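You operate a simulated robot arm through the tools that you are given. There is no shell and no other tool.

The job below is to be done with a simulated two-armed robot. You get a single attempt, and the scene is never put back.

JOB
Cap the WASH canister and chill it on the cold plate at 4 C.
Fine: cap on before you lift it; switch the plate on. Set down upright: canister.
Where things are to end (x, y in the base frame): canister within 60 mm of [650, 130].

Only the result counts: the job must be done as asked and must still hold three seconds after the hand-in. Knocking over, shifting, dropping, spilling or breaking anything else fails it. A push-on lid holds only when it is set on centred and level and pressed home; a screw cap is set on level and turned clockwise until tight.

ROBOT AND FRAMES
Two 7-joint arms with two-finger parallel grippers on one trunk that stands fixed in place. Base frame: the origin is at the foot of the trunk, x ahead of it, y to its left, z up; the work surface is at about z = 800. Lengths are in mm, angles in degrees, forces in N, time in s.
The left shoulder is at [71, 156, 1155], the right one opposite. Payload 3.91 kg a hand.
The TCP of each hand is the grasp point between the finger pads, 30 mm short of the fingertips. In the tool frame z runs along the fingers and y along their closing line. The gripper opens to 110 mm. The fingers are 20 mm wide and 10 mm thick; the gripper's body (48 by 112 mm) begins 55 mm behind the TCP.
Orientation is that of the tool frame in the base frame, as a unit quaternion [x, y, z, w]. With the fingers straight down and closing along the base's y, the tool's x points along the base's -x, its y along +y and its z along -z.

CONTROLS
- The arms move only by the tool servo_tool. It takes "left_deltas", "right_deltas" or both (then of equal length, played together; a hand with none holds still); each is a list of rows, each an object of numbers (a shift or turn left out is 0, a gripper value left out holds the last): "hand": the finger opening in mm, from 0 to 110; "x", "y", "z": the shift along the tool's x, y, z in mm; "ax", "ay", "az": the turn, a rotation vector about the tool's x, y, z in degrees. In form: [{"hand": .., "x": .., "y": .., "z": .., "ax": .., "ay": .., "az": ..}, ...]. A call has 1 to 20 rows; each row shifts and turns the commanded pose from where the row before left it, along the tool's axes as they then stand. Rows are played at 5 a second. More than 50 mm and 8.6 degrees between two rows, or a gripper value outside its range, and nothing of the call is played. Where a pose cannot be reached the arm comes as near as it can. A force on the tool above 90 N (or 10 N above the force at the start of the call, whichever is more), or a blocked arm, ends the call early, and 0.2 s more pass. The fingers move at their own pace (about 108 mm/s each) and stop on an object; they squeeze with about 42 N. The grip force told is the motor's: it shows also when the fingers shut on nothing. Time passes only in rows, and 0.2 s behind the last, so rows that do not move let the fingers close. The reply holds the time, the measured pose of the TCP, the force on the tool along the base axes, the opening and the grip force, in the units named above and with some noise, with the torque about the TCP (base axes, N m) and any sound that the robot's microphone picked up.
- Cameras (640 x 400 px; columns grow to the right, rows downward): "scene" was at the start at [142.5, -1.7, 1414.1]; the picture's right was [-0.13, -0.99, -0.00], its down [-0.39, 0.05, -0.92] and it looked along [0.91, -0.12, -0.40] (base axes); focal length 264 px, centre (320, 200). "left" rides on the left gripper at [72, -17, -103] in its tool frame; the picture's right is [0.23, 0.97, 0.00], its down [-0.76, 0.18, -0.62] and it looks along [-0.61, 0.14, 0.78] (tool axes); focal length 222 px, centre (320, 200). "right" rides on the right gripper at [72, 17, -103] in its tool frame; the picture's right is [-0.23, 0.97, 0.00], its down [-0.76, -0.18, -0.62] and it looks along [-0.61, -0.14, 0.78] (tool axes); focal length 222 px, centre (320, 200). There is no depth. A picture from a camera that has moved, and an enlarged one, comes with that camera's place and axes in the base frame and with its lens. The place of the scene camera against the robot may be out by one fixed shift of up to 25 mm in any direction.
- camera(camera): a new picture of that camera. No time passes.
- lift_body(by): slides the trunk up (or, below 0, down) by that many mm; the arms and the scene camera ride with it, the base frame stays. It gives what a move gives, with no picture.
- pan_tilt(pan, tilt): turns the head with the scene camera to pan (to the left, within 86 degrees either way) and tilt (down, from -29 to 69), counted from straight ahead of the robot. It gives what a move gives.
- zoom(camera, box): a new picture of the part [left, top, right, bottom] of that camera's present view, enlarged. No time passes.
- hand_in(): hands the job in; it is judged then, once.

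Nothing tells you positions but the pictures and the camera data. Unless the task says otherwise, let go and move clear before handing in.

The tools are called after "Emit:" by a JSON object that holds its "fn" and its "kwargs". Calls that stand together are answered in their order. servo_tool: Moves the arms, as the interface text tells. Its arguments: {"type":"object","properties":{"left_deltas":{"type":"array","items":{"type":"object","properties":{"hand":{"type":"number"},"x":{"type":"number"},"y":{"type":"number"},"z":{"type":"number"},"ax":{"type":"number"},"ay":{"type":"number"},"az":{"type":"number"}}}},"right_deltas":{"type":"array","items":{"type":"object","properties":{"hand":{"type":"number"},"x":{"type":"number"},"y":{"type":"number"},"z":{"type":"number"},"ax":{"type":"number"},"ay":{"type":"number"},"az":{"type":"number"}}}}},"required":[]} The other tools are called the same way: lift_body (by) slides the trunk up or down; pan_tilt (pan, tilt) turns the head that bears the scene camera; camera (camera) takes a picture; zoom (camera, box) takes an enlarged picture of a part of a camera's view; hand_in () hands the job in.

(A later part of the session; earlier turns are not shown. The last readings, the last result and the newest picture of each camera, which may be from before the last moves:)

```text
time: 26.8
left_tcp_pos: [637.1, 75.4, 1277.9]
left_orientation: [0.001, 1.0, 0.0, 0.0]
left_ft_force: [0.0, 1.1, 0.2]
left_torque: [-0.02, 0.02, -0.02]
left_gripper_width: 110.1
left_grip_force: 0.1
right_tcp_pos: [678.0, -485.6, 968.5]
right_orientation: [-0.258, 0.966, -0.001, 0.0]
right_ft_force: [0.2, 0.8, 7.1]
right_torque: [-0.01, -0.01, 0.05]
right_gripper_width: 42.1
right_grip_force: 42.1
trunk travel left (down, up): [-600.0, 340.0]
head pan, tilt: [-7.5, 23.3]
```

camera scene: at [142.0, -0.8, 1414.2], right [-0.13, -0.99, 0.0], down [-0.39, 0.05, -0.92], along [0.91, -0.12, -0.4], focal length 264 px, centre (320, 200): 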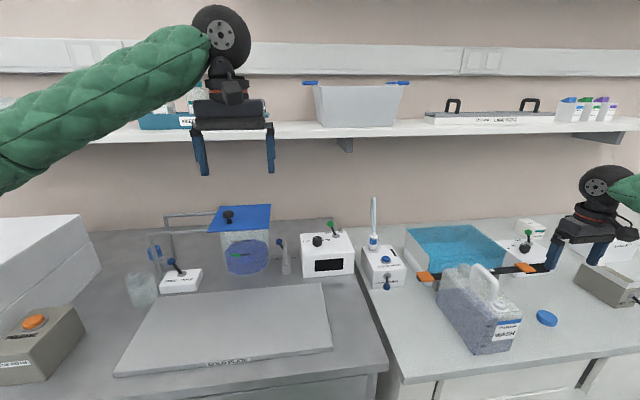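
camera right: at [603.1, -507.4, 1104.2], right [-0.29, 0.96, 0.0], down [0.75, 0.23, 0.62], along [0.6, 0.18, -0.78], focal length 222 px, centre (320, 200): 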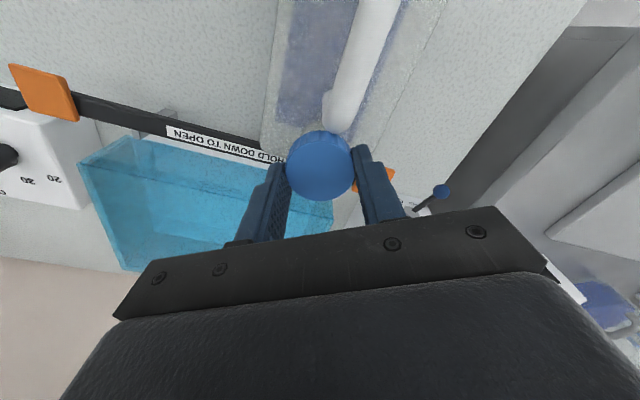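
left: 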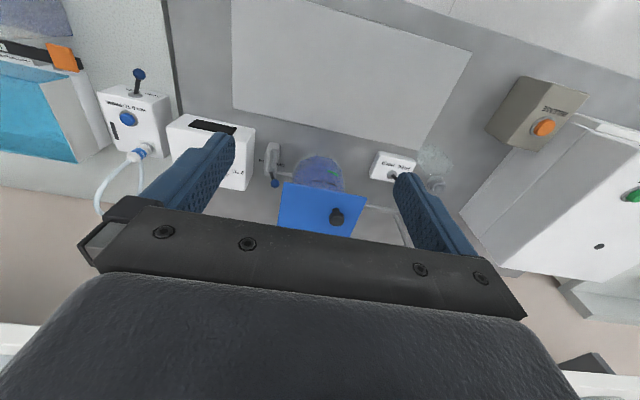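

The lateral force is zero and the axial force is about 7 N, so the cap is centred on the neck. Now I'll start turning clockwise.

Emit:
{"fn": "servo_tool", "kwargs": {"right_deltas": [{"az": 5}, {"az": 5}, {"az": 5}, {"az": 5}, {}]}}

Emit:
{"fn": "servo_tool", "kwargs": {"right_deltas": [{"az": 5}, {"az": 5}, {"az": 5}, {"az": 5}, {}]}}

Emit:
{"fn": "servo_tool", "kwargs": {"right_deltas": [{"az": 5}, {"az": 5}, {"az": 5}, {"az": 5}, {}]}}

Emit:
{"fn": "zoom", "kwargs": {"camera": "scene", "box": [430, 210, 530, 310]}}

```text
time: 28.0
left_tcp_pos: [635.8, 75.7, 1277.7]
left_orientation: [0.0, 1.0, 0.0, 0.0]
left_ft_force: [0.8, -0.6, 0.3]
left_torque: [0.01, -0.03, 0.01]
left_gripper_width: 110.2
left_grip_force: 0.0
right_tcp_pos: [678.4, -485.4, 968.5]
right_orientation: [-0.087, 0.996, 0.0, 0.0]
right_ft_force: [0.5, -5.0, 6.7]
right_torque: [-0.16, -0.03, -0.02]
right_gripper_width: 41.8
right_grip_force: 42.0
trunk travel left (down, up): [-600.0, 340.0]
head pan, tilt: [-7.5, 23.3]
```

```text
time: 29.2
left_tcp_pos: [636.9, 75.6, 1278.4]
left_orientation: [0.0, 1.0, 0.0, 0.0]
left_ft_force: [-1.0, -0.6, -0.7]
left_torque: [0.01, -0.03, 0.02]
left_gripper_width: 109.9
left_grip_force: 0.0
right_tcp_pos: [678.5, -483.6, 968.0]
right_orientation: [0.088, 0.996, 0.0, 0.0]
right_ft_force: [-5.0, 2.1, 0.5]
right_torque: [0.05, 0.16, -0.01]
right_gripper_width: 41.9
right_grip_force: 41.8
trunk travel left (down, up): [-600.0, 340.0]
head pan, tilt: [-7.5, 23.3]
```

```text
time: 30.4
left_tcp_pos: [635.2, 75.7, 1278.1]
left_orientation: [-0.001, 1.0, 0.0, 0.0]
left_ft_force: [-0.8, -0.1, -0.2]
left_torque: [0.0, -0.02, -0.04]
left_gripper_width: 110.0
left_grip_force: 0.1
right_tcp_pos: [677.9, -485.6, 968.8]
right_orientation: [0.26, 0.966, 0.0, 0.0]
right_ft_force: [2.0, 2.6, 2.0]
right_torque: [0.1, -0.07, -0.02]
right_gripper_width: 42.0
right_grip_force: 41.4
trunk travel left (down, up): [-600.0, 340.0]
head pan, tilt: [-7.5, 23.3]
```

```text
4.00 times, centred on (480, 260) of scene
camera zoom: at [142.7, -1.4, 1414.1], right [-0.13, -0.99, 0.0], down [-0.39, 0.05, -0.92], along [0.91, -0.12, -0.4], focal length 1056 px, centre (-320, -40)
```

zoom: 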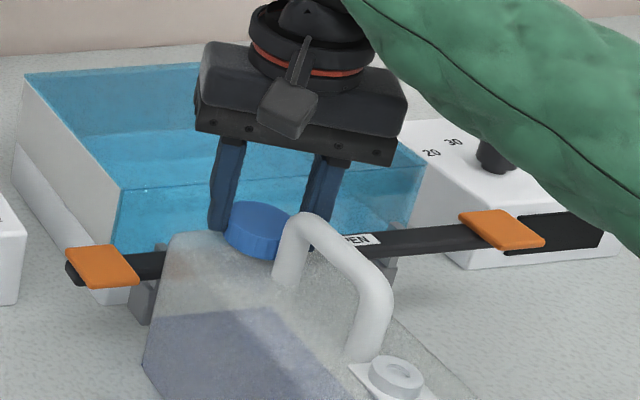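

The cap has turned 60° and the axial load is easing. I'll ratchet now: open a little, turn back, regrasp and turn again.

Emit:
{"fn": "servo_tool", "kwargs": {"right_deltas": [{"hand": 56}, {}, {"az": -8.5}, {"az": -8.5}, {"az": -8.5}, {"az": -8.5}, {"az": -8.5}, {"az": -8.5}, {"az": -8.5}, {"hand": 20}, {}, {}]}}

Emit:
{"fn": "zoom", "kwargs": {"camera": "scene", "box": [430, 210, 530, 310]}}

Emit:
{"fn": "servo_tool", "kwargs": {"right_deltas": [{"az": 8.5}, {"az": 8.5}, {"az": 8.5}, {"az": 8.5}, {}]}}

Emit:
{"fn": "servo_tool", "kwargs": {"right_deltas": [{"az": 8.5}, {"az": 8.5}, {"az": 8.5}, {}]}}

```text
time: 33.0
left_tcp_pos: [637.0, 75.1, 1277.2]
left_orientation: [0.0, 1.0, 0.001, 0.0]
left_ft_force: [0.6, 0.5, -0.9]
left_torque: [0.01, 0.02, 0.0]
left_gripper_width: 110.0
left_grip_force: 0.0
right_tcp_pos: [679.1, -485.1, 967.6]
right_orientation: [-0.255, 0.967, 0.001, 0.0]
right_ft_force: [0.5, -0.4, 0.5]
right_torque: [0.06, 0.03, 0.0]
right_gripper_width: 41.4
right_grip_force: 42.3
trunk travel left (down, up): [-600.0, 340.0]
head pan, tilt: [-7.5, 23.3]
```

```text
4.00 times, centred on (480, 260) of scene
camera zoom: at [142.6, -1.6, 1414.0], right [-0.13, -0.99, 0.0], down [-0.39, 0.05, -0.92], along [0.91, -0.12, -0.4], focal length 1056 px, centre (-320, -40)
```

zoom: 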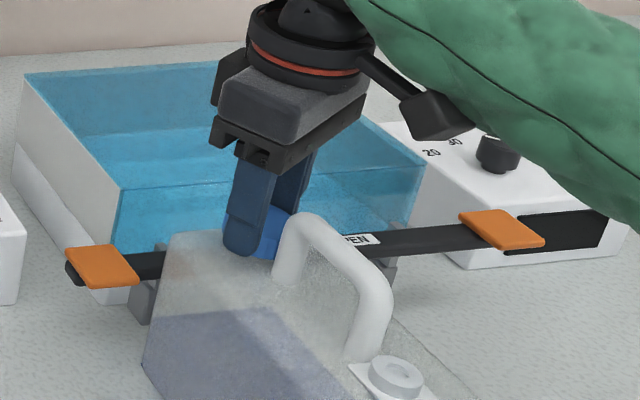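

```text
time: 34.2
left_tcp_pos: [636.5, 77.1, 1277.7]
left_orientation: [-0.001, 1.0, 0.0, 0.0]
left_ft_force: [0.2, 0.5, -0.1]
left_torque: [0.01, 0.0, -0.05]
left_gripper_width: 110.2
left_grip_force: 0.1
right_tcp_pos: [678.1, -485.1, 967.9]
right_orientation: [0.041, 0.999, 0.0, 0.0]
right_ft_force: [3.4, 0.8, -2.0]
right_torque: [0.04, -0.07, -0.02]
right_gripper_width: 41.4
right_grip_force: 41.8
trunk travel left (down, up): [-600.0, 340.0]
head pan, tilt: [-7.5, 23.3]
```

```text
time: 35.2
left_tcp_pos: [637.1, 76.8, 1278.0]
left_orientation: [0.0, 1.0, 0.001, 0.0]
left_ft_force: [0.3, -0.1, 0.4]
left_torque: [0.0, -0.03, -0.01]
left_gripper_width: 110.4
left_grip_force: 0.1
right_tcp_pos: [677.9, -485.0, 967.9]
right_orientation: [0.261, 0.965, 0.001, 0.0]
right_ft_force: [1.8, -0.5, -2.2]
right_torque: [-0.03, -0.06, 0.01]
right_gripper_width: 41.7
right_grip_force: 42.0
trunk travel left (down, up): [-600.0, 340.0]
head pan, tilt: [-7.5, 23.3]
```

The thread is pulling the cap down, since the axial force has turned slightly negative. I'll continue with more strokes and lower 0.5 mm each time.

Emit:
{"fn": "servo_tool", "kwargs": {"right_deltas": [{"hand": 56}, {"z": 0.5}, {"az": -8.5}, {"az": -8.5}, {"az": -8.5}, {"az": -8.5}, {"az": -8.5}, {"az": -8.5}, {"az": -8.5}, {"hand": 20}, {}, {}]}}

Emit:
{"fn": "servo_tool", "kwargs": {"right_deltas": [{"az": 8.5}, {"az": 8.5}, {"az": 8.5}, {"az": 8.5}, {"az": 8.5}, {"az": 8.5}, {"az": 8.5}]}}

Emit:
{"fn": "servo_tool", "kwargs": {"right_deltas": [{"hand": 56}, {"z": 0.5}, {"az": -8.5}, {"az": -8.5}, {"az": -8.5}, {"az": -8.5}, {"az": -8.5}, {"az": -8.5}, {"az": -8.5}, {"hand": 20}, {}, {}]}}

Emit:
{"fn": "servo_tool", "kwargs": {"right_deltas": [{"az": 8.5}, {"az": 8.5}, {"az": 8.5}, {"az": 8.5}, {"az": 8.5}, {"az": 8.5}, {"az": 8.5}]}}

Emit:
{"fn": "zoom", "kwargs": {"camera": "scene", "box": [430, 210, 530, 310]}}

```text
time: 37.8
left_tcp_pos: [634.4, 76.2, 1277.6]
left_orientation: [0.0, 1.0, 0.0, 0.0]
left_ft_force: [-0.5, 0.5, 0.4]
left_torque: [0.03, 0.0, 0.03]
left_gripper_width: 109.9
left_grip_force: 0.1
right_tcp_pos: [678.2, -485.1, 966.7]
right_orientation: [-0.255, 0.967, 0.0, 0.0]
right_ft_force: [0.0, 1.6, -0.2]
right_torque: [0.04, 0.0, -0.04]
right_gripper_width: 41.1
right_grip_force: 42.6
trunk travel left (down, up): [-600.0, 340.0]
head pan, tilt: [-7.5, 23.3]
```

```text
time: 39.4
left_tcp_pos: [635.8, 76.3, 1278.2]
left_orientation: [0.0, 1.0, 0.0, 0.0]
left_ft_force: [0.3, 0.1, -0.7]
left_torque: [-0.03, 0.02, -0.02]
left_gripper_width: 110.1
left_grip_force: 0.0
right_tcp_pos: [677.4, -484.9, 967.5]
right_orientation: [0.261, 0.965, 0.0, 0.001]
right_ft_force: [-2.5, -1.2, -3.1]
right_torque: [-0.02, 0.09, 0.02]
right_gripper_width: 40.8
right_grip_force: 42.4
trunk travel left (down, up): [-600.0, 340.0]
head pan, tilt: [-7.5, 23.3]
```

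```text
time: 42.0
left_tcp_pos: [636.2, 77.1, 1277.8]
left_orientation: [0.0, 1.0, 0.0, 0.0]
left_ft_force: [0.0, 0.5, 0.4]
left_torque: [-0.01, -0.02, 0.02]
left_gripper_width: 110.0
left_grip_force: 0.1
right_tcp_pos: [678.6, -484.4, 966.8]
right_orientation: [-0.255, 0.967, 0.0, 0.0]
right_ft_force: [0.4, 1.4, 0.3]
right_torque: [0.02, -0.01, 0.0]
right_gripper_width: 42.0
right_grip_force: 42.3
trunk travel left (down, up): [-600.0, 340.0]
head pan, tilt: [-7.5, 23.3]
```

```text
time: 43.6
left_tcp_pos: [634.6, 77.8, 1279.4]
left_orientation: [0.0, 1.0, 0.001, 0.0]
left_ft_force: [0.9, 0.4, 0.7]
left_torque: [-0.02, -0.01, 0.01]
left_gripper_width: 110.0
left_grip_force: 0.1
right_tcp_pos: [678.2, -484.4, 967.4]
right_orientation: [0.261, 0.965, 0.0, 0.001]
right_ft_force: [-17.9, 7.2, -3.3]
right_torque: [0.36, 0.82, 0.74]
right_gripper_width: 41.6
right_grip_force: 41.8
trunk travel left (down, up): [-600.0, 340.0]
head pan, tilt: [-7.5, 23.3]
```

```text
4.00 times, centred on (480, 260) of scene
camera zoom: at [141.1, -1.2, 1414.2], right [-0.13, -0.99, 0.0], down [-0.39, 0.05, -0.92], along [0.91, -0.12, -0.39], focal length 1056 px, centre (-320, -40)
```

zoom: 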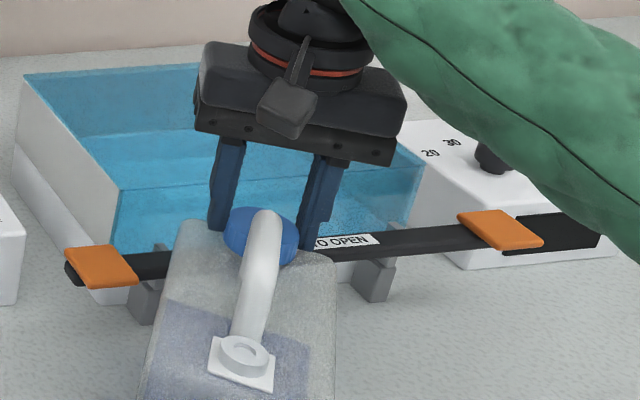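

The cap has gone tight: the torque rose to 0.74 N·m and the canister turned with it by about 35°. The canister may now be leaning on something, so I'll open the fingers right away and inspect.

Emit:
{"fn": "servo_tool", "kwargs": {"right_deltas": [{"hand": 56}, {}]}}

Emit:
{"fn": "zoom", "kwargs": {"camera": "scene", "box": [420, 210, 540, 310]}}

Emit:
{"fn": "camera", "kwargs": {"camera": "right"}}

```text
time: 44.2
left_tcp_pos: [636.9, 76.7, 1277.7]
left_orientation: [0.001, 1.0, 0.0, 0.001]
left_ft_force: [-0.6, 1.4, 0.4]
left_torque: [-0.01, 0.01, -0.02]
left_gripper_width: 110.2
left_grip_force: 0.1
right_tcp_pos: [679.5, -485.8, 967.3]
right_orientation: [0.259, 0.966, 0.0, 0.0]
right_ft_force: [0.5, -0.5, -0.8]
right_torque: [0.0, -0.02, 0.01]
right_gripper_width: 55.9
right_grip_force: 0.1
trunk travel left (down, up): [-600.0, 340.0]
head pan, tilt: [-7.5, 23.3]
```

```text
4.00 times, centred on (480, 260) of scene
camera zoom: at [142.6, -1.8, 1414.1], right [-0.13, -0.99, 0.0], down [-0.39, 0.05, -0.92], along [0.91, -0.12, -0.4], focal length 1056 px, centre (-320, -40)
```

zoom: 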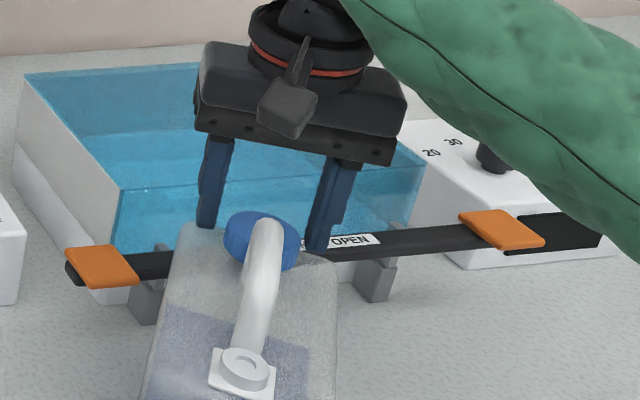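

```text
taken
camera right: at [624.4, -434.0, 1070.9], right [0.69, 0.73, 0.0], down [0.57, -0.54, 0.62], along [0.45, -0.43, -0.78], focal length 222 px, centre (320, 200)
```

right: 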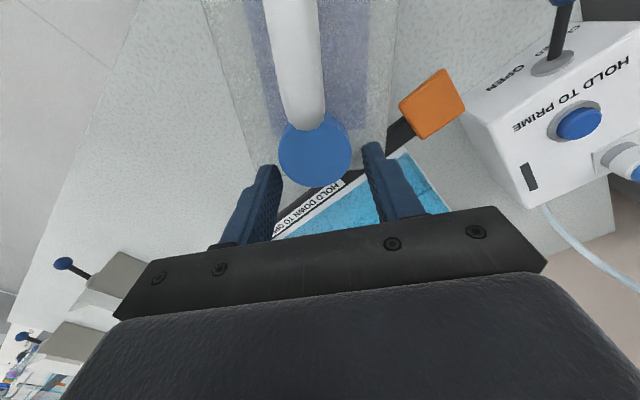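

The fingers are open, and the bath bar and surroundings look unmoved. I'll rise clear and inspect the cap and handle from above.

Emit:
{"fn": "servo_tool", "kwargs": {"right_deltas": [{"z": -20}, {"z": -30}, {"z": -40}, {"z": -40}, {}, {}]}}

Emit:
{"fn": "camera", "kwargs": {"camera": "right"}}

Emit:
{"fn": "zoom", "kwargs": {"camera": "scene", "box": [420, 220, 540, 360]}}

Emit:
{"fn": "zoom", "kwargs": {"camera": "scene", "box": [460, 245, 510, 285]}}

```text
time: 45.6
left_tcp_pos: [637.5, 76.9, 1279.1]
left_orientation: [0.0, 1.0, 0.0, 0.0]
left_ft_force: [-0.6, 0.3, -0.2]
left_torque: [0.01, -0.04, 0.02]
left_gripper_width: 110.3
left_grip_force: 0.1
right_tcp_pos: [676.7, -485.4, 1097.3]
right_orientation: [0.259, 0.966, 0.0, 0.0]
right_ft_force: [0.1, 0.3, 0.6]
right_torque: [0.01, -0.01, -0.03]
right_gripper_width: 55.9
right_grip_force: 0.0
trunk travel left (down, up): [-600.0, 340.0]
head pan, tilt: [-7.5, 23.3]
```

```text
taken
camera right: at [623.3, -434.1, 1201.2], right [0.68, 0.73, 0.0], down [0.57, -0.54, 0.62], along [0.45, -0.43, -0.78], focal length 222 px, centre (320, 200)
```

right: 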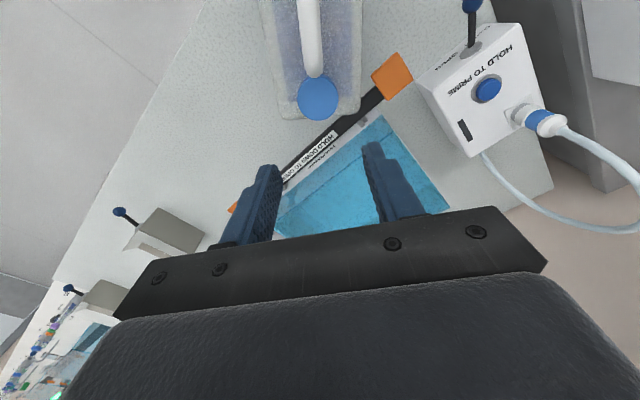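

```text
2.86 times, centred on (480, 290) of scene
camera zoom: at [142.3, -1.4, 1414.1], right [-0.13, -0.99, 0.0], down [-0.39, 0.05, -0.92], along [0.91, -0.12, -0.4], focal length 754 px, centre (-137, -57)
```

zoom: 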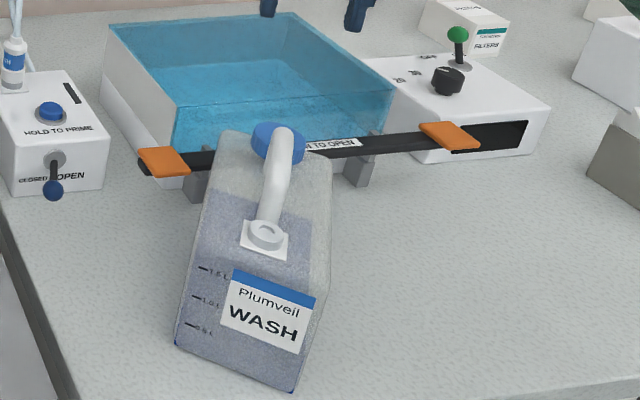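

```text
10.00 times, centred on (485, 265) of scene
camera zoom: at [142.3, -1.4, 1414.1], right [-0.13, -0.99, 0.0], down [-0.39, 0.05, -0.92], along [0.91, -0.12, -0.4], focal length 2640 px, centre (-1330, -450)
```

zoom: 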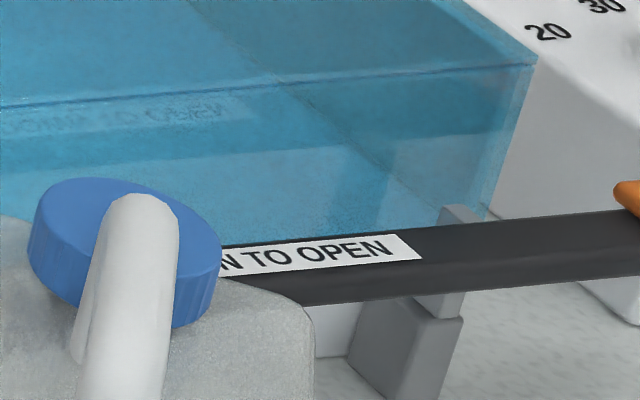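

The cap is seated and centred. Now I'll look at the handle for the lift.

Emit:
{"fn": "zoom", "kwargs": {"camera": "right", "box": [240, 0, 400, 130]}}

```text
3.08 times, centred on (320, 65) of right
camera zoom: at [623.3, -434.1, 1201.2], right [0.68, 0.73, 0.0], down [0.57, -0.54, 0.62], along [0.45, -0.43, -0.78], focal length 684 px, centre (320, 615)
```

zoom: 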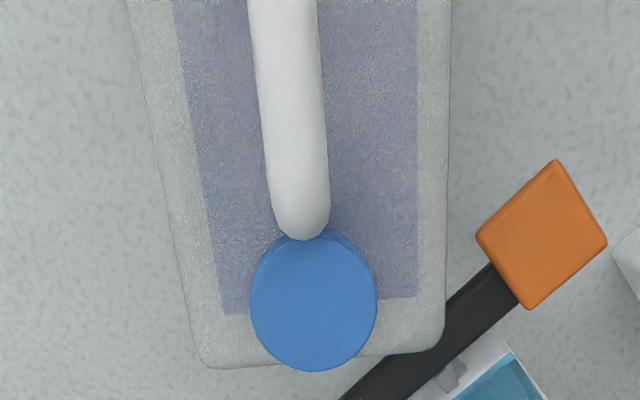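

The handle's centre line runs at about 38° through (616, -438). I'll position over the handle's middle, above the centre of mass, with the fingers across it.

Emit:
{"fn": "servo_tool", "kwargs": {"right_deltas": [{"x": 37.7, "y": 5.2}, {"x": 37.7, "y": 5.2}, {"az": 8.4}, {"hand": 70}, {"z": 40}, {}, {}]}}

Emit:
{"fn": "camera", "kwargs": {"camera": "right"}}

Emit:
{"fn": "zoom", "kwargs": {"camera": "scene", "box": [420, 200, 540, 340]}}

```text
time: 47.2
left_tcp_pos: [635.5, 75.2, 1278.1]
left_orientation: [0.001, 1.0, 0.0, 0.0]
left_ft_force: [-0.2, 0.1, 0.3]
left_torque: [0.01, -0.02, 0.04]
left_gripper_width: 110.0
left_grip_force: 0.0
right_tcp_pos: [619.3, -440.7, 1057.3]
right_orientation: [0.329, 0.944, -0.001, 0.0]
right_ft_force: [-0.2, -0.2, -0.3]
right_torque: [-0.02, 0.02, -0.04]
right_gripper_width: 70.0
right_grip_force: 0.1
trunk travel left (down, up): [-600.0, 340.0]
head pan, tilt: [-7.5, 23.3]
```

```text
taken
camera right: at [573.8, -381.4, 1160.2], right [0.78, 0.62, 0.0], down [0.49, -0.61, 0.62], along [0.39, -0.49, -0.78], focal length 222 px, centre (320, 200)
```

right: 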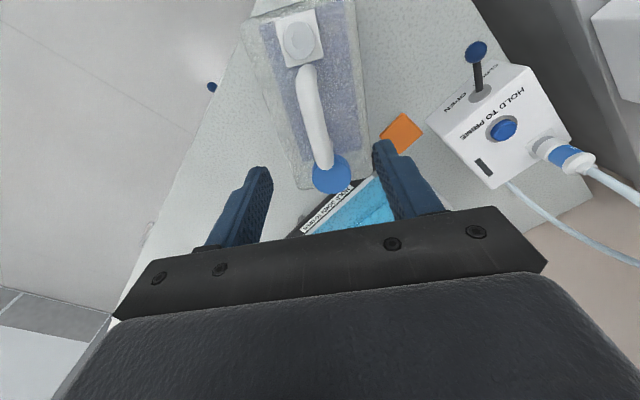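

```text
2.86 times, centred on (480, 270) of scene
camera zoom: at [142.7, -2.1, 1414.0], right [-0.13, -0.99, 0.0], down [-0.39, 0.05, -0.92], along [0.91, -0.12, -0.4], focal length 754 px, centre (-137, 0)
```

zoom: 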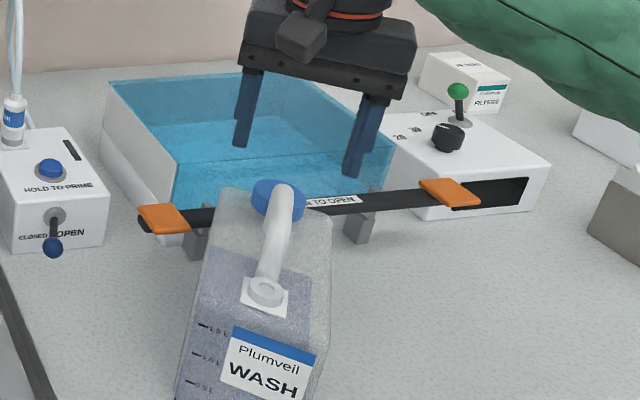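

The hand is within a few mm of the body's centre line and centre of mass. I'll turn 3° more, descend astride the handle, and check.

Emit:
{"fn": "servo_tool", "kwargs": {"right_deltas": [{"x": 3, "az": 3}, {"z": 25}, {"z": 25}, {"z": 27}, {}, {}]}}

Emit:
{"fn": "camera", "kwargs": {"camera": "right"}}

Emit:
{"fn": "zoom", "kwargs": {"camera": "scene", "box": [420, 200, 540, 340]}}

```text
time: 48.6
left_tcp_pos: [637.5, 76.6, 1277.4]
left_orientation: [-0.001, 1.0, 0.0, 0.001]
left_ft_force: [0.4, -0.1, 0.1]
left_torque: [0.02, -0.04, -0.04]
left_gripper_width: 109.7
left_grip_force: 0.0
right_tcp_pos: [619.0, -435.9, 978.1]
right_orientation: [0.355, 0.935, -0.001, 0.0]
right_ft_force: [0.5, -0.4, -0.2]
right_torque: [0.01, 0.0, 0.02]
right_gripper_width: 69.9
right_grip_force: 0.1
trunk travel left (down, up): [-600.0, 340.0]
head pan, tilt: [-7.5, 23.3]
```

```text
taken
camera right: at [575.3, -376.6, 1082.3], right [0.82, 0.58, 0.0], down [0.45, -0.64, 0.62], along [0.36, -0.51, -0.78], focal length 222 px, centre (320, 200)
```

right: 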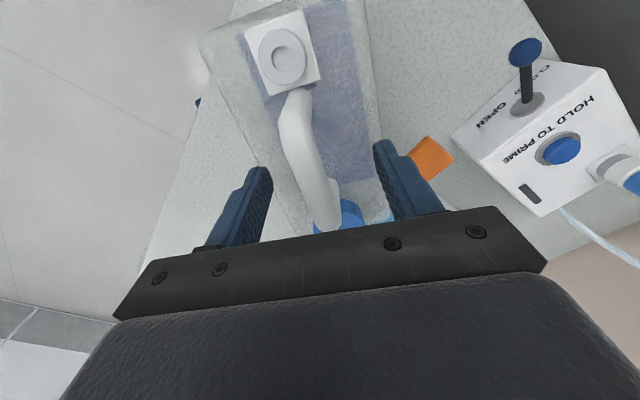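

```text
2.86 times, centred on (480, 270) of scene
camera zoom: at [142.7, -1.9, 1414.0], right [-0.13, -0.99, 0.0], down [-0.39, 0.05, -0.92], along [0.91, -0.12, -0.4], focal length 754 px, centre (-137, 0)
```

zoom: 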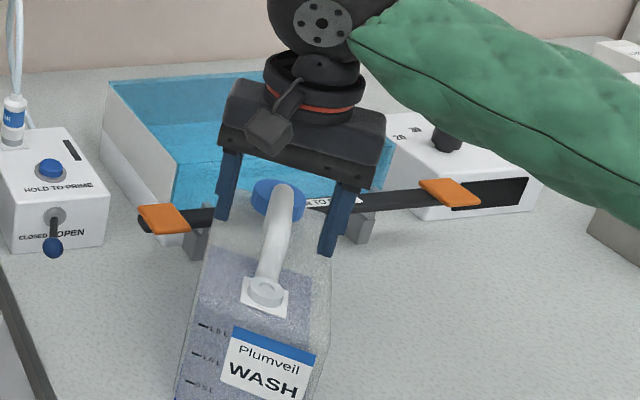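

The fingers straddle the handle. I'll close and lift slightly to test the balance.

Emit:
{"fn": "servo_tool", "kwargs": {"right_deltas": [{"hand": 5}, {}, {}, {}]}}

Emit:
{"fn": "servo_tool", "kwargs": {"right_deltas": [{"z": -3}, {"z": -3}, {"z": -4}, {}, {}]}}

Emit:
{"fn": "zoom", "kwargs": {"camera": "scene", "box": [420, 200, 560, 360]}}

```text
time: 49.6
left_tcp_pos: [635.8, 76.1, 1278.3]
left_orientation: [0.001, 1.0, 0.0, -0.001]
left_ft_force: [0.6, -0.1, -0.5]
left_torque: [0.01, -0.05, 0.01]
left_gripper_width: 110.2
left_grip_force: 0.0
right_tcp_pos: [617.5, -437.7, 979.5]
right_orientation: [0.355, 0.935, 0.0, 0.0]
right_ft_force: [-0.9, 0.4, -0.2]
right_torque: [-0.02, -0.02, 0.17]
right_gripper_width: 16.7
right_grip_force: 42.0
trunk travel left (down, up): [-600.0, 340.0]
head pan, tilt: [-7.5, 23.3]
```

```text
time: 50.8
left_tcp_pos: [636.9, 75.8, 1278.6]
left_orientation: [0.001, 1.0, 0.0, -0.001]
left_ft_force: [-0.3, 0.1, 0.6]
left_torque: [0.01, 0.05, -0.04]
left_gripper_width: 110.0
left_grip_force: 0.0
right_tcp_pos: [617.6, -437.0, 988.7]
right_orientation: [0.355, 0.935, 0.0, -0.001]
right_ft_force: [-0.5, 0.1, -9.4]
right_torque: [0.04, -0.01, -0.01]
right_gripper_width: 16.6
right_grip_force: 41.4
trunk travel left (down, up): [-600.0, 340.0]
head pan, tilt: [-7.5, 23.3]
```

```text
2.50 times, centred on (490, 280) of scene
camera zoom: at [143.2, -2.1, 1414.0], right [-0.13, -0.99, 0.0], down [-0.39, 0.05, -0.92], along [0.91, -0.12, -0.4], focal length 660 px, centre (-105, 0)
```

zoom: 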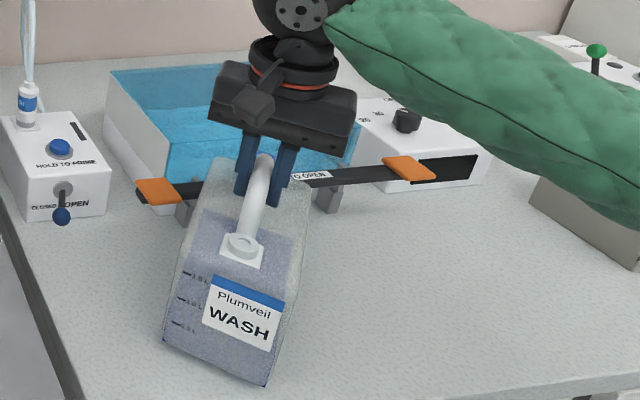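

The canister lifts cleanly, balanced, at about 9.4 N. I'll move the left arm out to the left and raise the canister before carrying it across.

Emit:
{"fn": "servo_tool", "kwargs": {"left_deltas": [{"y": 45, "x": 8}, {"y": 45, "x": 8}, {"y": 45, "x": 8}, {"y": 45, "x": 8}, {"y": 45, "x": 8}, {"y": 45, "x": 8}, {"y": 30}, {}], "right_deltas": [{"z": -20}, {"z": -30}, {"z": -30}, {"z": -30}, {"z": -30}, {"z": -30}, {}, {}]}}

Emit:
{"fn": "camera", "kwargs": {"camera": "scene"}}

Emit:
{"fn": "camera", "kwargs": {"camera": "left"}}

```text
time: 52.6
left_tcp_pos: [590.4, 377.3, 1276.5]
left_orientation: [0.001, 1.0, 0.0, -0.001]
left_ft_force: [-0.1, -0.5, -0.4]
left_torque: [-0.01, 0.0, 0.0]
left_gripper_width: 110.1
left_grip_force: 0.1
right_tcp_pos: [614.1, -436.1, 1161.0]
right_orientation: [0.354, 0.935, 0.0, -0.001]
right_ft_force: [-0.5, 0.9, -9.2]
right_torque: [0.02, 0.05, -0.01]
right_gripper_width: 16.4
right_grip_force: 42.0
trunk travel left (down, up): [-600.0, 340.0]
head pan, tilt: [-7.5, 23.3]
```

```text
taken
camera scene: at [143.0, -2.3, 1414.0], right [-0.13, -0.99, 0.0], down [-0.39, 0.05, -0.92], along [0.91, -0.12, -0.4], focal length 264 px, centre (320, 200)
```

scene: 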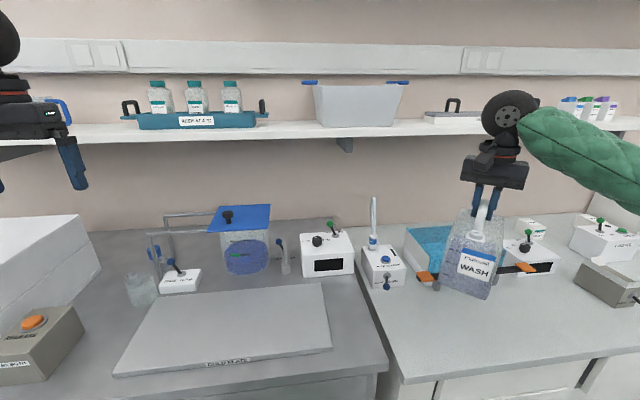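

```text
taken
camera left: at [516.4, 360.7, 1380.0], right [-0.23, 0.97, 0.0], down [0.76, 0.18, 0.62], along [0.61, 0.14, -0.78], focal length 222 px, centre (320, 200)
```

left: 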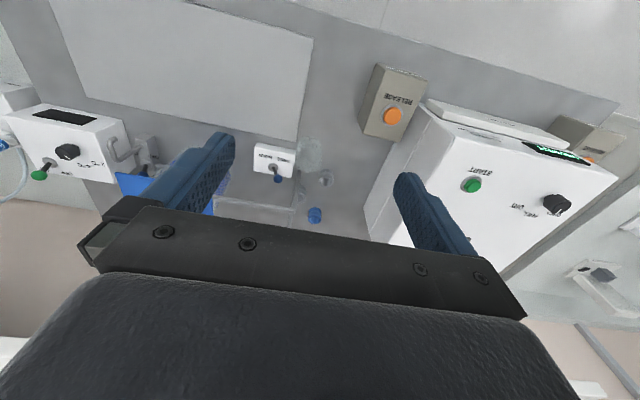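

The left arm is clear. The plate spans roughly x 545–800, y -95 to 355, so its centre is near the target. I'll carry the canister across at a moderate speed.

Emit:
{"fn": "servo_tool", "kwargs": {"right_deltas": [{"x": 4, "y": 5}, {"x": 9, "y": 11.6}, {"x": 14.5, "y": 18.7}, {"x": 14.5, "y": 18.7}, {"x": 14.5, "y": 18.7}, {"x": 14.5, "y": 18.7}, {"x": 14.5, "y": 18.7}, {"x": 14.5, "y": 18.7}, {"x": 14.5, "y": 18.7}, {"x": 14.5, "y": 18.7}, {"x": 14.5, "y": 18.7}, {"x": 14.5, "y": 18.7}, {"x": 9, "y": 11.6}, {"x": 4, "y": 5}, {}]}}

Emit:
{"fn": "camera", "kwargs": {"camera": "scene"}}

```text
time: 55.8
left_tcp_pos: [588.8, 376.7, 1277.3]
left_orientation: [0.0, 1.0, 0.001, -0.002]
left_ft_force: [0.3, 0.0, -0.5]
left_torque: [-0.02, 0.0, 0.0]
left_gripper_width: 110.2
left_grip_force: 0.0
right_tcp_pos: [633.4, -156.9, 1158.9]
right_orientation: [0.355, 0.935, 0.0, 0.0]
right_ft_force: [0.2, 0.0, -8.3]
right_torque: [0.04, 0.04, -0.01]
right_gripper_width: 16.6
right_grip_force: 42.0
trunk travel left (down, up): [-600.0, 340.0]
head pan, tilt: [-7.5, 23.3]
```

```text
taken
camera scene: at [143.1, -1.6, 1414.0], right [-0.13, -0.99, 0.0], down [-0.39, 0.05, -0.92], along [0.91, -0.12, -0.4], focal length 264 px, centre (320, 200)
```

scene: 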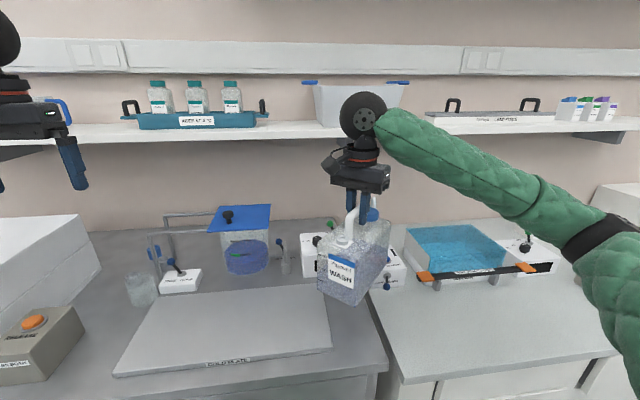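

Emit:
{"fn": "servo_tool", "kwargs": {"right_deltas": [{"x": 4, "y": 5}, {"x": 9, "y": 11.6}, {"x": 14.5, "y": 18.7}, {"x": 14.5, "y": 18.7}, {"x": 14.5, "y": 18.7}, {"x": 14.5, "y": 18.7}, {"x": 14.5, "y": 18.7}, {"x": 14.5, "y": 18.7}, {"x": 14.5, "y": 18.7}, {"x": 14.5, "y": 18.7}, {"x": 14.5, "y": 18.7}, {"x": 14.5, "y": 18.7}, {"x": 12, "y": 15}, {"x": 7, "y": 8}, {}, {}]}}

Emit:
{"fn": "camera", "kwargs": {"camera": "scene"}}

Emit:
{"fn": "camera", "kwargs": {"camera": "left"}}

```text
time: 59.2
left_tcp_pos: [588.9, 377.4, 1275.3]
left_orientation: [0.001, 1.0, 0.0, 0.0]
left_ft_force: [-0.5, -0.2, 0.0]
left_torque: [0.0, 0.02, -0.01]
left_gripper_width: 110.0
left_grip_force: 0.0
right_tcp_pos: [651.7, 128.4, 1159.3]
right_orientation: [0.354, 0.935, -0.001, 0.0]
right_ft_force: [0.4, -0.1, -8.3]
right_torque: [0.02, 0.01, -0.03]
right_gripper_width: 16.4
right_grip_force: 42.4
trunk travel left (down, up): [-600.0, 340.0]
head pan, tilt: [-7.5, 23.3]
```

```text
taken
camera scene: at [143.2, -0.9, 1414.0], right [-0.13, -0.99, 0.0], down [-0.39, 0.05, -0.92], along [0.91, -0.12, -0.4], focal length 264 px, centre (320, 200)
```

scene: 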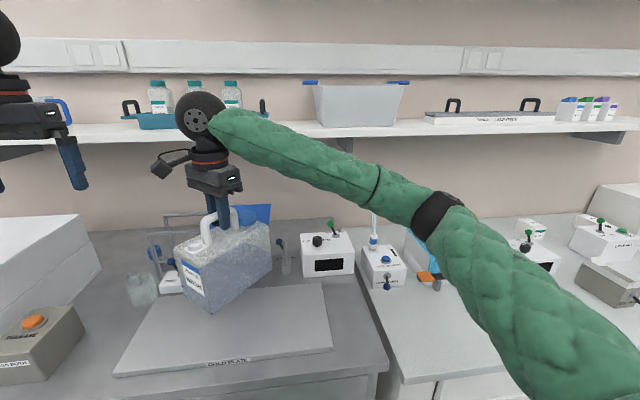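

```text
taken
camera left: at [516.7, 361.8, 1379.6], right [-0.23, 0.97, 0.0], down [0.76, 0.18, 0.62], along [0.61, 0.14, -0.78], focal length 222 px, centre (320, 200)
```

left: 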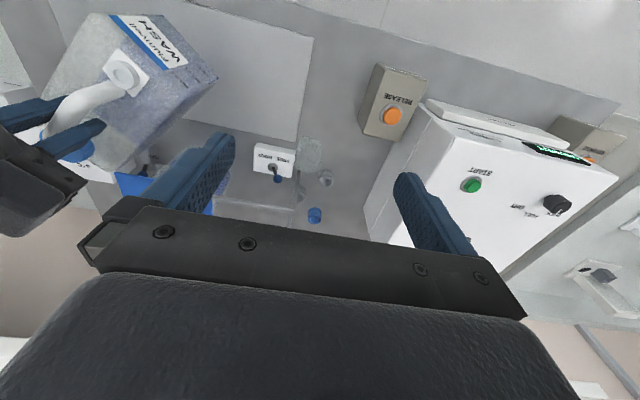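

The canister is over the target. I'll descend to near the plate and then touch down in small steps.

Emit:
{"fn": "servo_tool", "kwargs": {"right_deltas": [{"z": 10}, {"z": 20}, {"z": 25}, {"z": 25}, {"z": 25}, {"z": 20}, {"z": 15}, {"z": 8}, {}, {}]}}

Emit:
{"fn": "zoom", "kwargs": {"camera": "scene", "box": [100, 180, 360, 380]}}

```text
time: 60.8
left_tcp_pos: [587.7, 377.4, 1277.1]
left_orientation: [0.0, 1.0, 0.0, 0.0]
left_ft_force: [0.9, -0.1, -0.9]
left_torque: [0.01, 0.02, 0.01]
left_gripper_width: 109.9
left_grip_force: 0.0
right_tcp_pos: [649.1, 128.1, 1036.6]
right_orientation: [0.353, 0.936, 0.007, 0.005]
right_ft_force: [-9.9, -4.3, 35.6]
right_torque: [-0.59, 0.59, 0.28]
right_gripper_width: 16.6
right_grip_force: 42.2
trunk travel left (down, up): [-600.0, 340.0]
head pan, tilt: [-7.5, 23.3]
stopped in row 7 (right hand): the force on the tool passed its limit at 110 N (the readings are from after the stop); the commanded pose is now the measured one
```

```text
2.00 times, centred on (230, 280) of scene
camera zoom: at [140.6, -1.6, 1414.0], right [-0.13, -0.99, 0.0], down [-0.39, 0.05, -0.92], along [0.91, -0.12, -0.39], focal length 528 px, centre (500, 40)
```

zoom: 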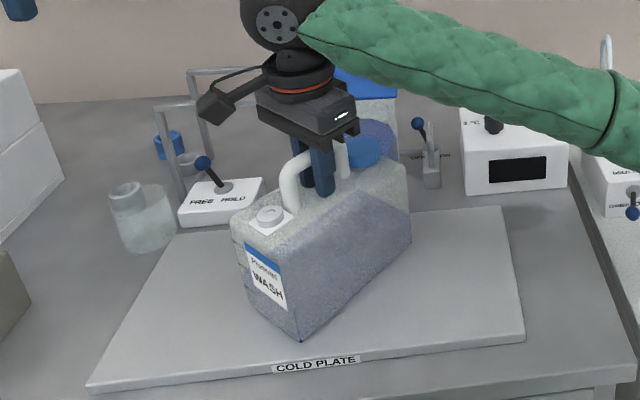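

I touched down earlier than expected: the plate top is higher, at about 855. I'll ease off the load before letting go.

Emit:
{"fn": "servo_tool", "kwargs": {"right_deltas": [{"z": -1}, {"z": -1}, {}]}}

Emit:
{"fn": "zoom", "kwargs": {"camera": "scene", "box": [190, 220, 320, 370]}}

```text
time: 61.6
left_tcp_pos: [585.8, 375.6, 1278.1]
left_orientation: [0.0, 1.0, 0.0, 0.0]
left_ft_force: [-0.5, -0.7, 0.4]
left_torque: [0.02, -0.01, 0.04]
left_gripper_width: 110.0
left_grip_force: 0.0
right_tcp_pos: [649.1, 128.5, 1036.7]
right_orientation: [0.354, 0.935, 0.006, 0.003]
right_ft_force: [-5.0, 0.9, 38.2]
right_torque: [-0.07, -0.32, -0.09]
right_gripper_width: 16.6
right_grip_force: 42.2
trunk travel left (down, up): [-600.0, 340.0]
head pan, tilt: [-7.5, 23.3]
```

```text
2.67 times, centred on (255, 295) of scene
camera zoom: at [139.5, -1.5, 1414.5], right [-0.13, -0.99, 0.0], down [-0.39, 0.05, -0.92], along [0.91, -0.12, -0.39], focal length 704 px, centre (493, -53)
```

zoom: 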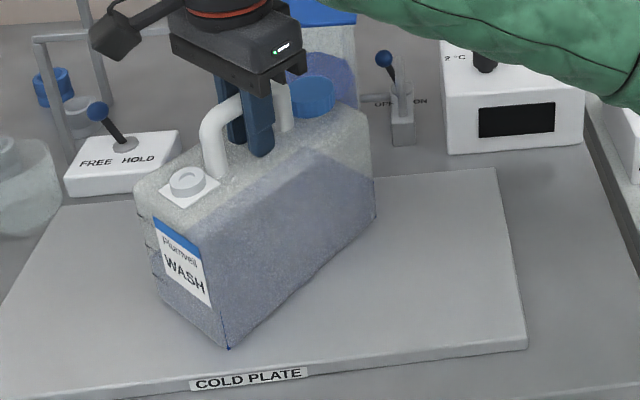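

Emit:
{"fn": "servo_tool", "kwargs": {"right_deltas": [{"z": -2}, {"z": -2}, {}]}}

```text
time: 62.4
left_tcp_pos: [588.6, 377.5, 1276.8]
left_orientation: [-0.001, 1.0, -0.001, 0.0]
left_ft_force: [0.0, -0.2, -0.3]
left_torque: [0.02, 0.02, -0.03]
left_gripper_width: 109.8
left_grip_force: 0.0
right_tcp_pos: [650.9, 128.4, 1036.2]
right_orientation: [0.355, 0.935, 0.004, 0.002]
right_ft_force: [-3.7, 1.0, 2.1]
right_torque: [-0.12, -0.34, -0.07]
right_gripper_width: 16.4
right_grip_force: 41.5
trunk travel left (down, up): [-600.0, 340.0]
head pan, tilt: [-7.5, 23.3]
```

The load is about 2 N, so the canister rests on the plate. I'll open the fingers and rise.

Emit:
{"fn": "servo_tool", "kwargs": {"right_deltas": [{"hand": 40}, {}, {}]}}

Emit:
{"fn": "zoom", "kwargs": {"camera": "scene", "box": [190, 220, 320, 370]}}

Emit:
{"fn": "camera", "kwargs": {"camera": "right"}}

```text
time: 63.2
left_tcp_pos: [589.0, 377.5, 1276.9]
left_orientation: [0.0, 1.0, 0.0, -0.001]
left_ft_force: [0.4, -0.9, -0.2]
left_torque: [-0.03, 0.01, 0.0]
left_gripper_width: 110.3
left_grip_force: 0.1
right_tcp_pos: [651.8, 128.0, 1036.7]
right_orientation: [0.355, 0.935, 0.005, 0.002]
right_ft_force: [0.5, -0.3, 0.7]
right_torque: [-0.03, 0.03, 0.0]
right_gripper_width: 40.1
right_grip_force: 0.0
trunk travel left (down, up): [-600.0, 340.0]
head pan, tilt: [-7.5, 23.3]
```

```text
2.67 times, centred on (255, 295) of scene
camera zoom: at [142.7, -1.2, 1414.0], right [-0.13, -0.99, 0.0], down [-0.39, 0.05, -0.92], along [0.91, -0.12, -0.4], focal length 704 px, centre (493, -53)
```

zoom: 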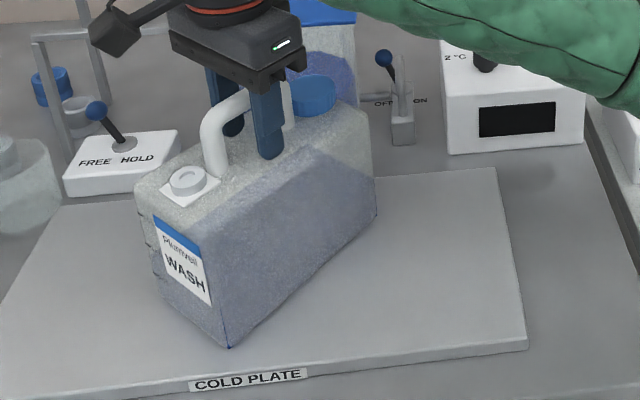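

```text
taken
camera right: at [608.0, 188.5, 1140.9], right [0.81, 0.58, 0.01], down [0.45, -0.64, 0.62], along [0.37, -0.5, -0.78], focal length 222 px, centre (320, 200)
```

right: 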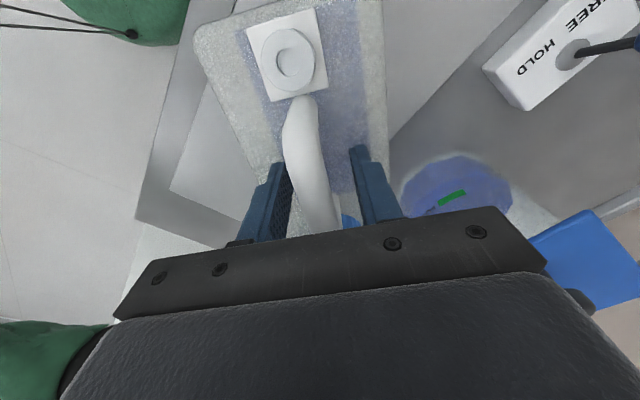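

The canister stands on the plate, capped. I'll raise the right hand and move towards the cold-plate controller for a close look.

Emit:
{"fn": "servo_tool", "kwargs": {"right_deltas": [{"z": -20}, {"z": -40}, {"z": -45}, {"z": -45}, {"az": -8.4}, {"az": -8.4}, {"az": -8.4}, {"az": -8.4}, {"az": -7.8}, {}]}}

Emit:
{"fn": "servo_tool", "kwargs": {"right_deltas": [{"y": -30, "x": -10}, {"y": -45, "x": -15}, {"y": -45, "x": -15}, {"y": -45, "x": -15}, {"y": -40, "x": -15}, {}]}}

Emit:
{"fn": "camera", "kwargs": {"camera": "right"}}

Emit:
{"fn": "camera", "kwargs": {"camera": "scene"}}

```text
time: 65.4
left_tcp_pos: [589.8, 378.0, 1276.8]
left_orientation: [0.0, 1.0, 0.0, -0.001]
left_ft_force: [0.2, -0.4, -0.2]
left_torque: [0.04, 0.01, 0.0]
left_gripper_width: 110.1
left_grip_force: 0.0
right_tcp_pos: [650.8, 127.0, 1187.4]
right_orientation: [0.0, 1.0, 0.004, 0.004]
right_ft_force: [-0.5, -0.2, -0.1]
right_torque: [0.02, 0.03, 0.02]
right_gripper_width: 39.9
right_grip_force: 0.0
trunk travel left (down, up): [-600.0, 340.0]
head pan, tilt: [-7.5, 23.3]
```

```text
time: 66.8
left_tcp_pos: [590.1, 379.4, 1276.9]
left_orientation: [0.0, 1.0, -0.001, -0.001]
left_ft_force: [0.2, 0.3, -1.0]
left_torque: [-0.03, 0.0, -0.03]
left_gripper_width: 110.1
left_grip_force: 0.0
right_tcp_pos: [718.6, -76.8, 1188.2]
right_orientation: [-0.001, 1.0, 0.004, 0.003]
right_ft_force: [0.5, -0.8, -0.7]
right_torque: [-0.01, 0.02, 0.01]
right_gripper_width: 39.9
right_grip_force: 0.1
trunk travel left (down, up): [-600.0, 340.0]
head pan, tilt: [-7.5, 23.3]
```

```text
taken
camera right: at [645.6, -59.2, 1290.5], right [0.23, 0.97, 0.01], down [0.76, -0.18, 0.63], along [0.61, -0.14, -0.78], focal length 222 px, centre (320, 200)
```

right: 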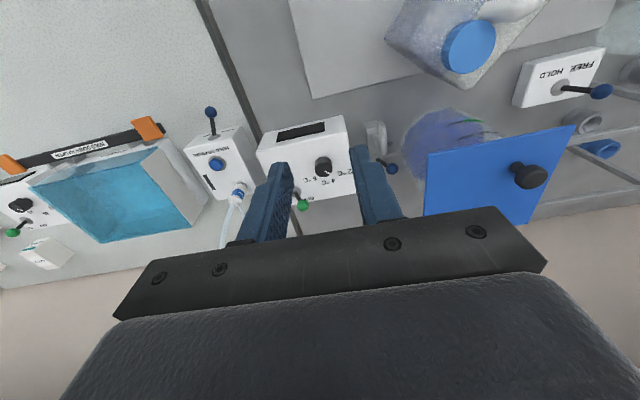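

```text
taken
camera scene: at [142.6, -0.3, 1414.0], right [-0.13, -0.99, 0.0], down [-0.39, 0.05, -0.92], along [0.91, -0.12, -0.4], focal length 264 px, centre (320, 200)
```

scene: 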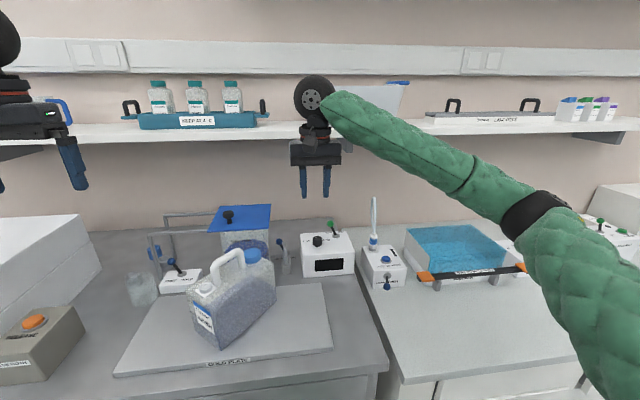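

Emit:
{"fn": "zoom", "kwargs": {"camera": "right", "box": [250, 105, 370, 215]}}

Emit:
{"fn": "zoom", "kwargs": {"camera": "scene", "box": [295, 215, 360, 280]}}

```text
3.64 times, centred on (310, 160) of right
camera zoom: at [645.6, -59.2, 1290.5], right [0.23, 0.97, 0.01], down [0.76, -0.18, 0.63], along [0.61, -0.14, -0.78], focal length 808 px, centre (356, 346)
```

zoom: 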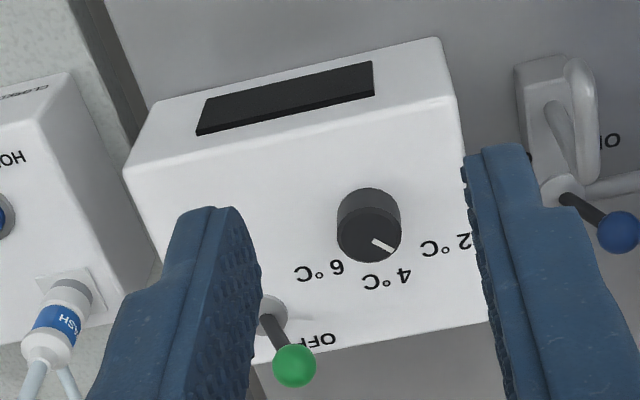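

```text
6.15 times, centred on (328, 248) of scene
camera zoom: at [142.6, -0.3, 1414.0], right [-0.13, -0.99, 0.0], down [-0.39, 0.05, -0.92], along [0.91, -0.12, -0.4], focal length 1624 px, centre (274, -92)
```

zoom: 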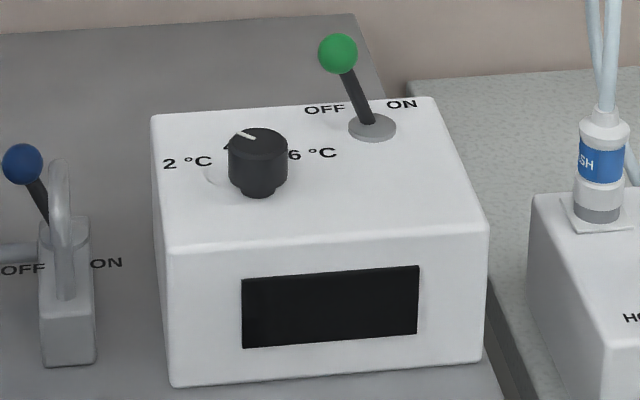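

The knob pointer is at 2 °C and the 4 °C mark is about 50° clockwise of it. The toggle lies at OFF, and ON is towards -y. I'll get a closer view to triangulate both.

Emit:
{"fn": "servo_tool", "kwargs": {"right_deltas": [{"hand": 110, "z": 40}, {"z": 40, "x": -10}, {"z": 20, "x": -10, "y": -5}, {}, {}]}}

Emit:
{"fn": "camera", "kwargs": {"camera": "right"}}

Emit:
{"fn": "zoom", "kwargs": {"camera": "right", "box": [250, 105, 400, 225]}}

```text
time: 68.0
left_tcp_pos: [588.7, 377.2, 1275.9]
left_orientation: [0.0, 1.0, 0.0, 0.0]
left_ft_force: [1.2, -0.3, -0.3]
left_torque: [0.02, -0.01, -0.03]
left_gripper_width: 109.9
left_grip_force: 0.0
right_tcp_pos: [739.2, -83.0, 1086.9]
right_orientation: [0.0, 1.0, 0.003, 0.004]
right_ft_force: [0.2, 0.6, 0.6]
right_torque: [0.0, -0.01, 0.01]
right_gripper_width: 110.1
right_grip_force: 0.1
trunk travel left (down, up): [-600.0, 340.0]
head pan, tilt: [-7.5, 23.3]
```

```text
taken
camera right: at [666.8, -66.0, 1190.2], right [0.23, 0.97, 0.01], down [0.76, -0.18, 0.63], along [0.61, -0.14, -0.78], focal length 222 px, centre (320, 200)
```

right: 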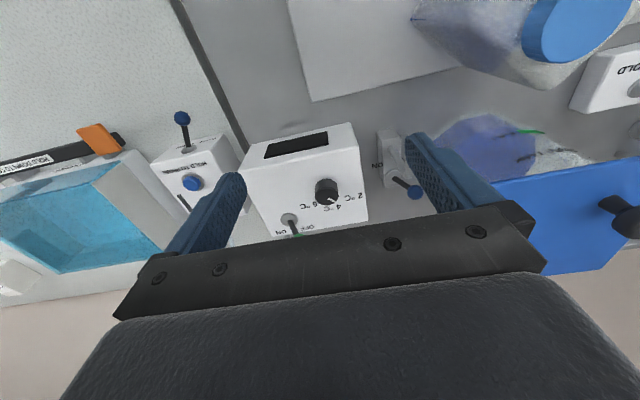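

```text
3.33 times, centred on (325, 165) of right
camera zoom: at [666.8, -66.0, 1190.2], right [0.23, 0.97, 0.01], down [0.76, -0.18, 0.63], along [0.61, -0.14, -0.78], focal length 740 px, centre (303, 317)
```

zoom: 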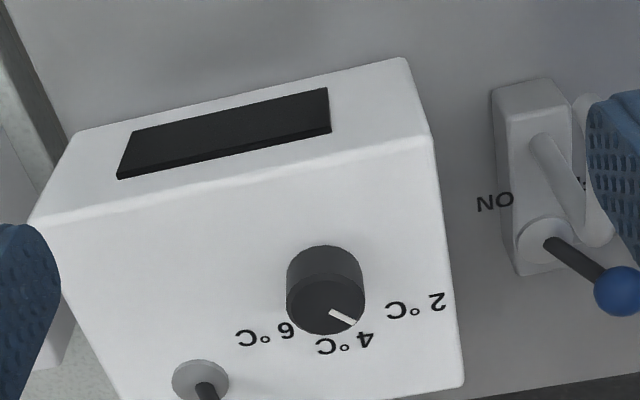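

I've triangulated the knob top at about (829, -95, 980) and the toggle base at about (876, -158, 957). I'll level the tool, then approach the knob staying below the shelf.

Emit:
{"fn": "servo_tool", "kwargs": {"right_deltas": [{"ay": 0.46, "ax": 0.34, "hand": 60}, {"z": 30}, {"z": 32}, {"x": -30, "y": -4}, {"x": -30, "y": -4}, {"x": -25, "y": -4}, {}, {}]}}

Emit:
{"fn": "camera", "kwargs": {"camera": "right"}}

Emit:
{"fn": "zoom", "kwargs": {"camera": "right", "box": [250, 105, 400, 225]}}

Emit:
{"fn": "camera", "kwargs": {"camera": "scene"}}

```text
time: 69.8
left_tcp_pos: [588.3, 377.2, 1276.2]
left_orientation: [0.0, 1.0, 0.0, -0.001]
left_ft_force: [0.1, 0.5, -0.5]
left_torque: [0.01, -0.01, -0.01]
left_gripper_width: 110.0
left_grip_force: 0.1
right_tcp_pos: [826.6, -96.5, 1026.0]
right_orientation: [0.0, 1.0, 0.001, 0.001]
right_ft_force: [-1.5, 0.1, -0.6]
right_torque: [-0.01, -0.02, 0.01]
right_gripper_width: 59.7
right_grip_force: 0.0
trunk travel left (down, up): [-600.0, 340.0]
head pan, tilt: [-7.5, 23.3]
```

```text
taken
camera right: at [753.5, -77.9, 1129.4], right [0.23, 0.97, 0.0], down [0.76, -0.18, 0.62], along [0.61, -0.14, -0.78], focal length 222 px, centre (320, 200)
```

right: 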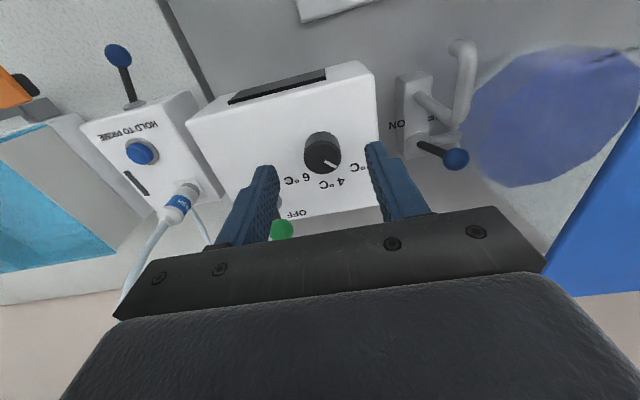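

```text
3.33 times, centred on (325, 165) of right
camera zoom: at [753.5, -77.9, 1129.4], right [0.23, 0.97, 0.0], down [0.76, -0.18, 0.62], along [0.61, -0.14, -0.78], focal length 740 px, centre (303, 317)
```

zoom: 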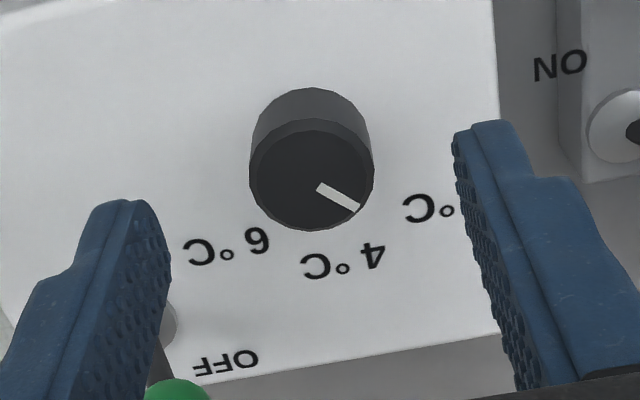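

```text
taken
camera scene: at [142.8, -1.2, 1414.0], right [-0.13, -0.99, 0.0], down [-0.39, 0.05, -0.92], along [0.91, -0.12, -0.4], focal length 264 px, centre (320, 200)
```

scene: 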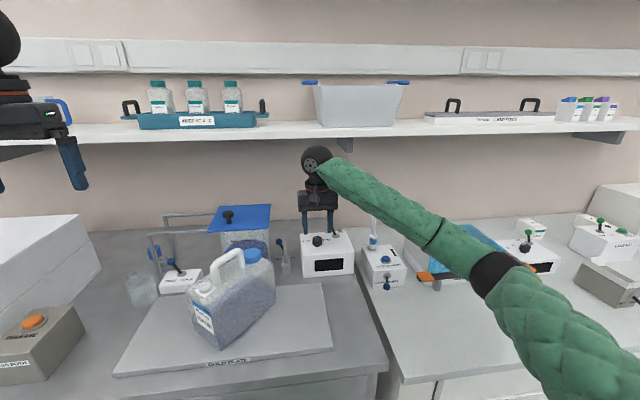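

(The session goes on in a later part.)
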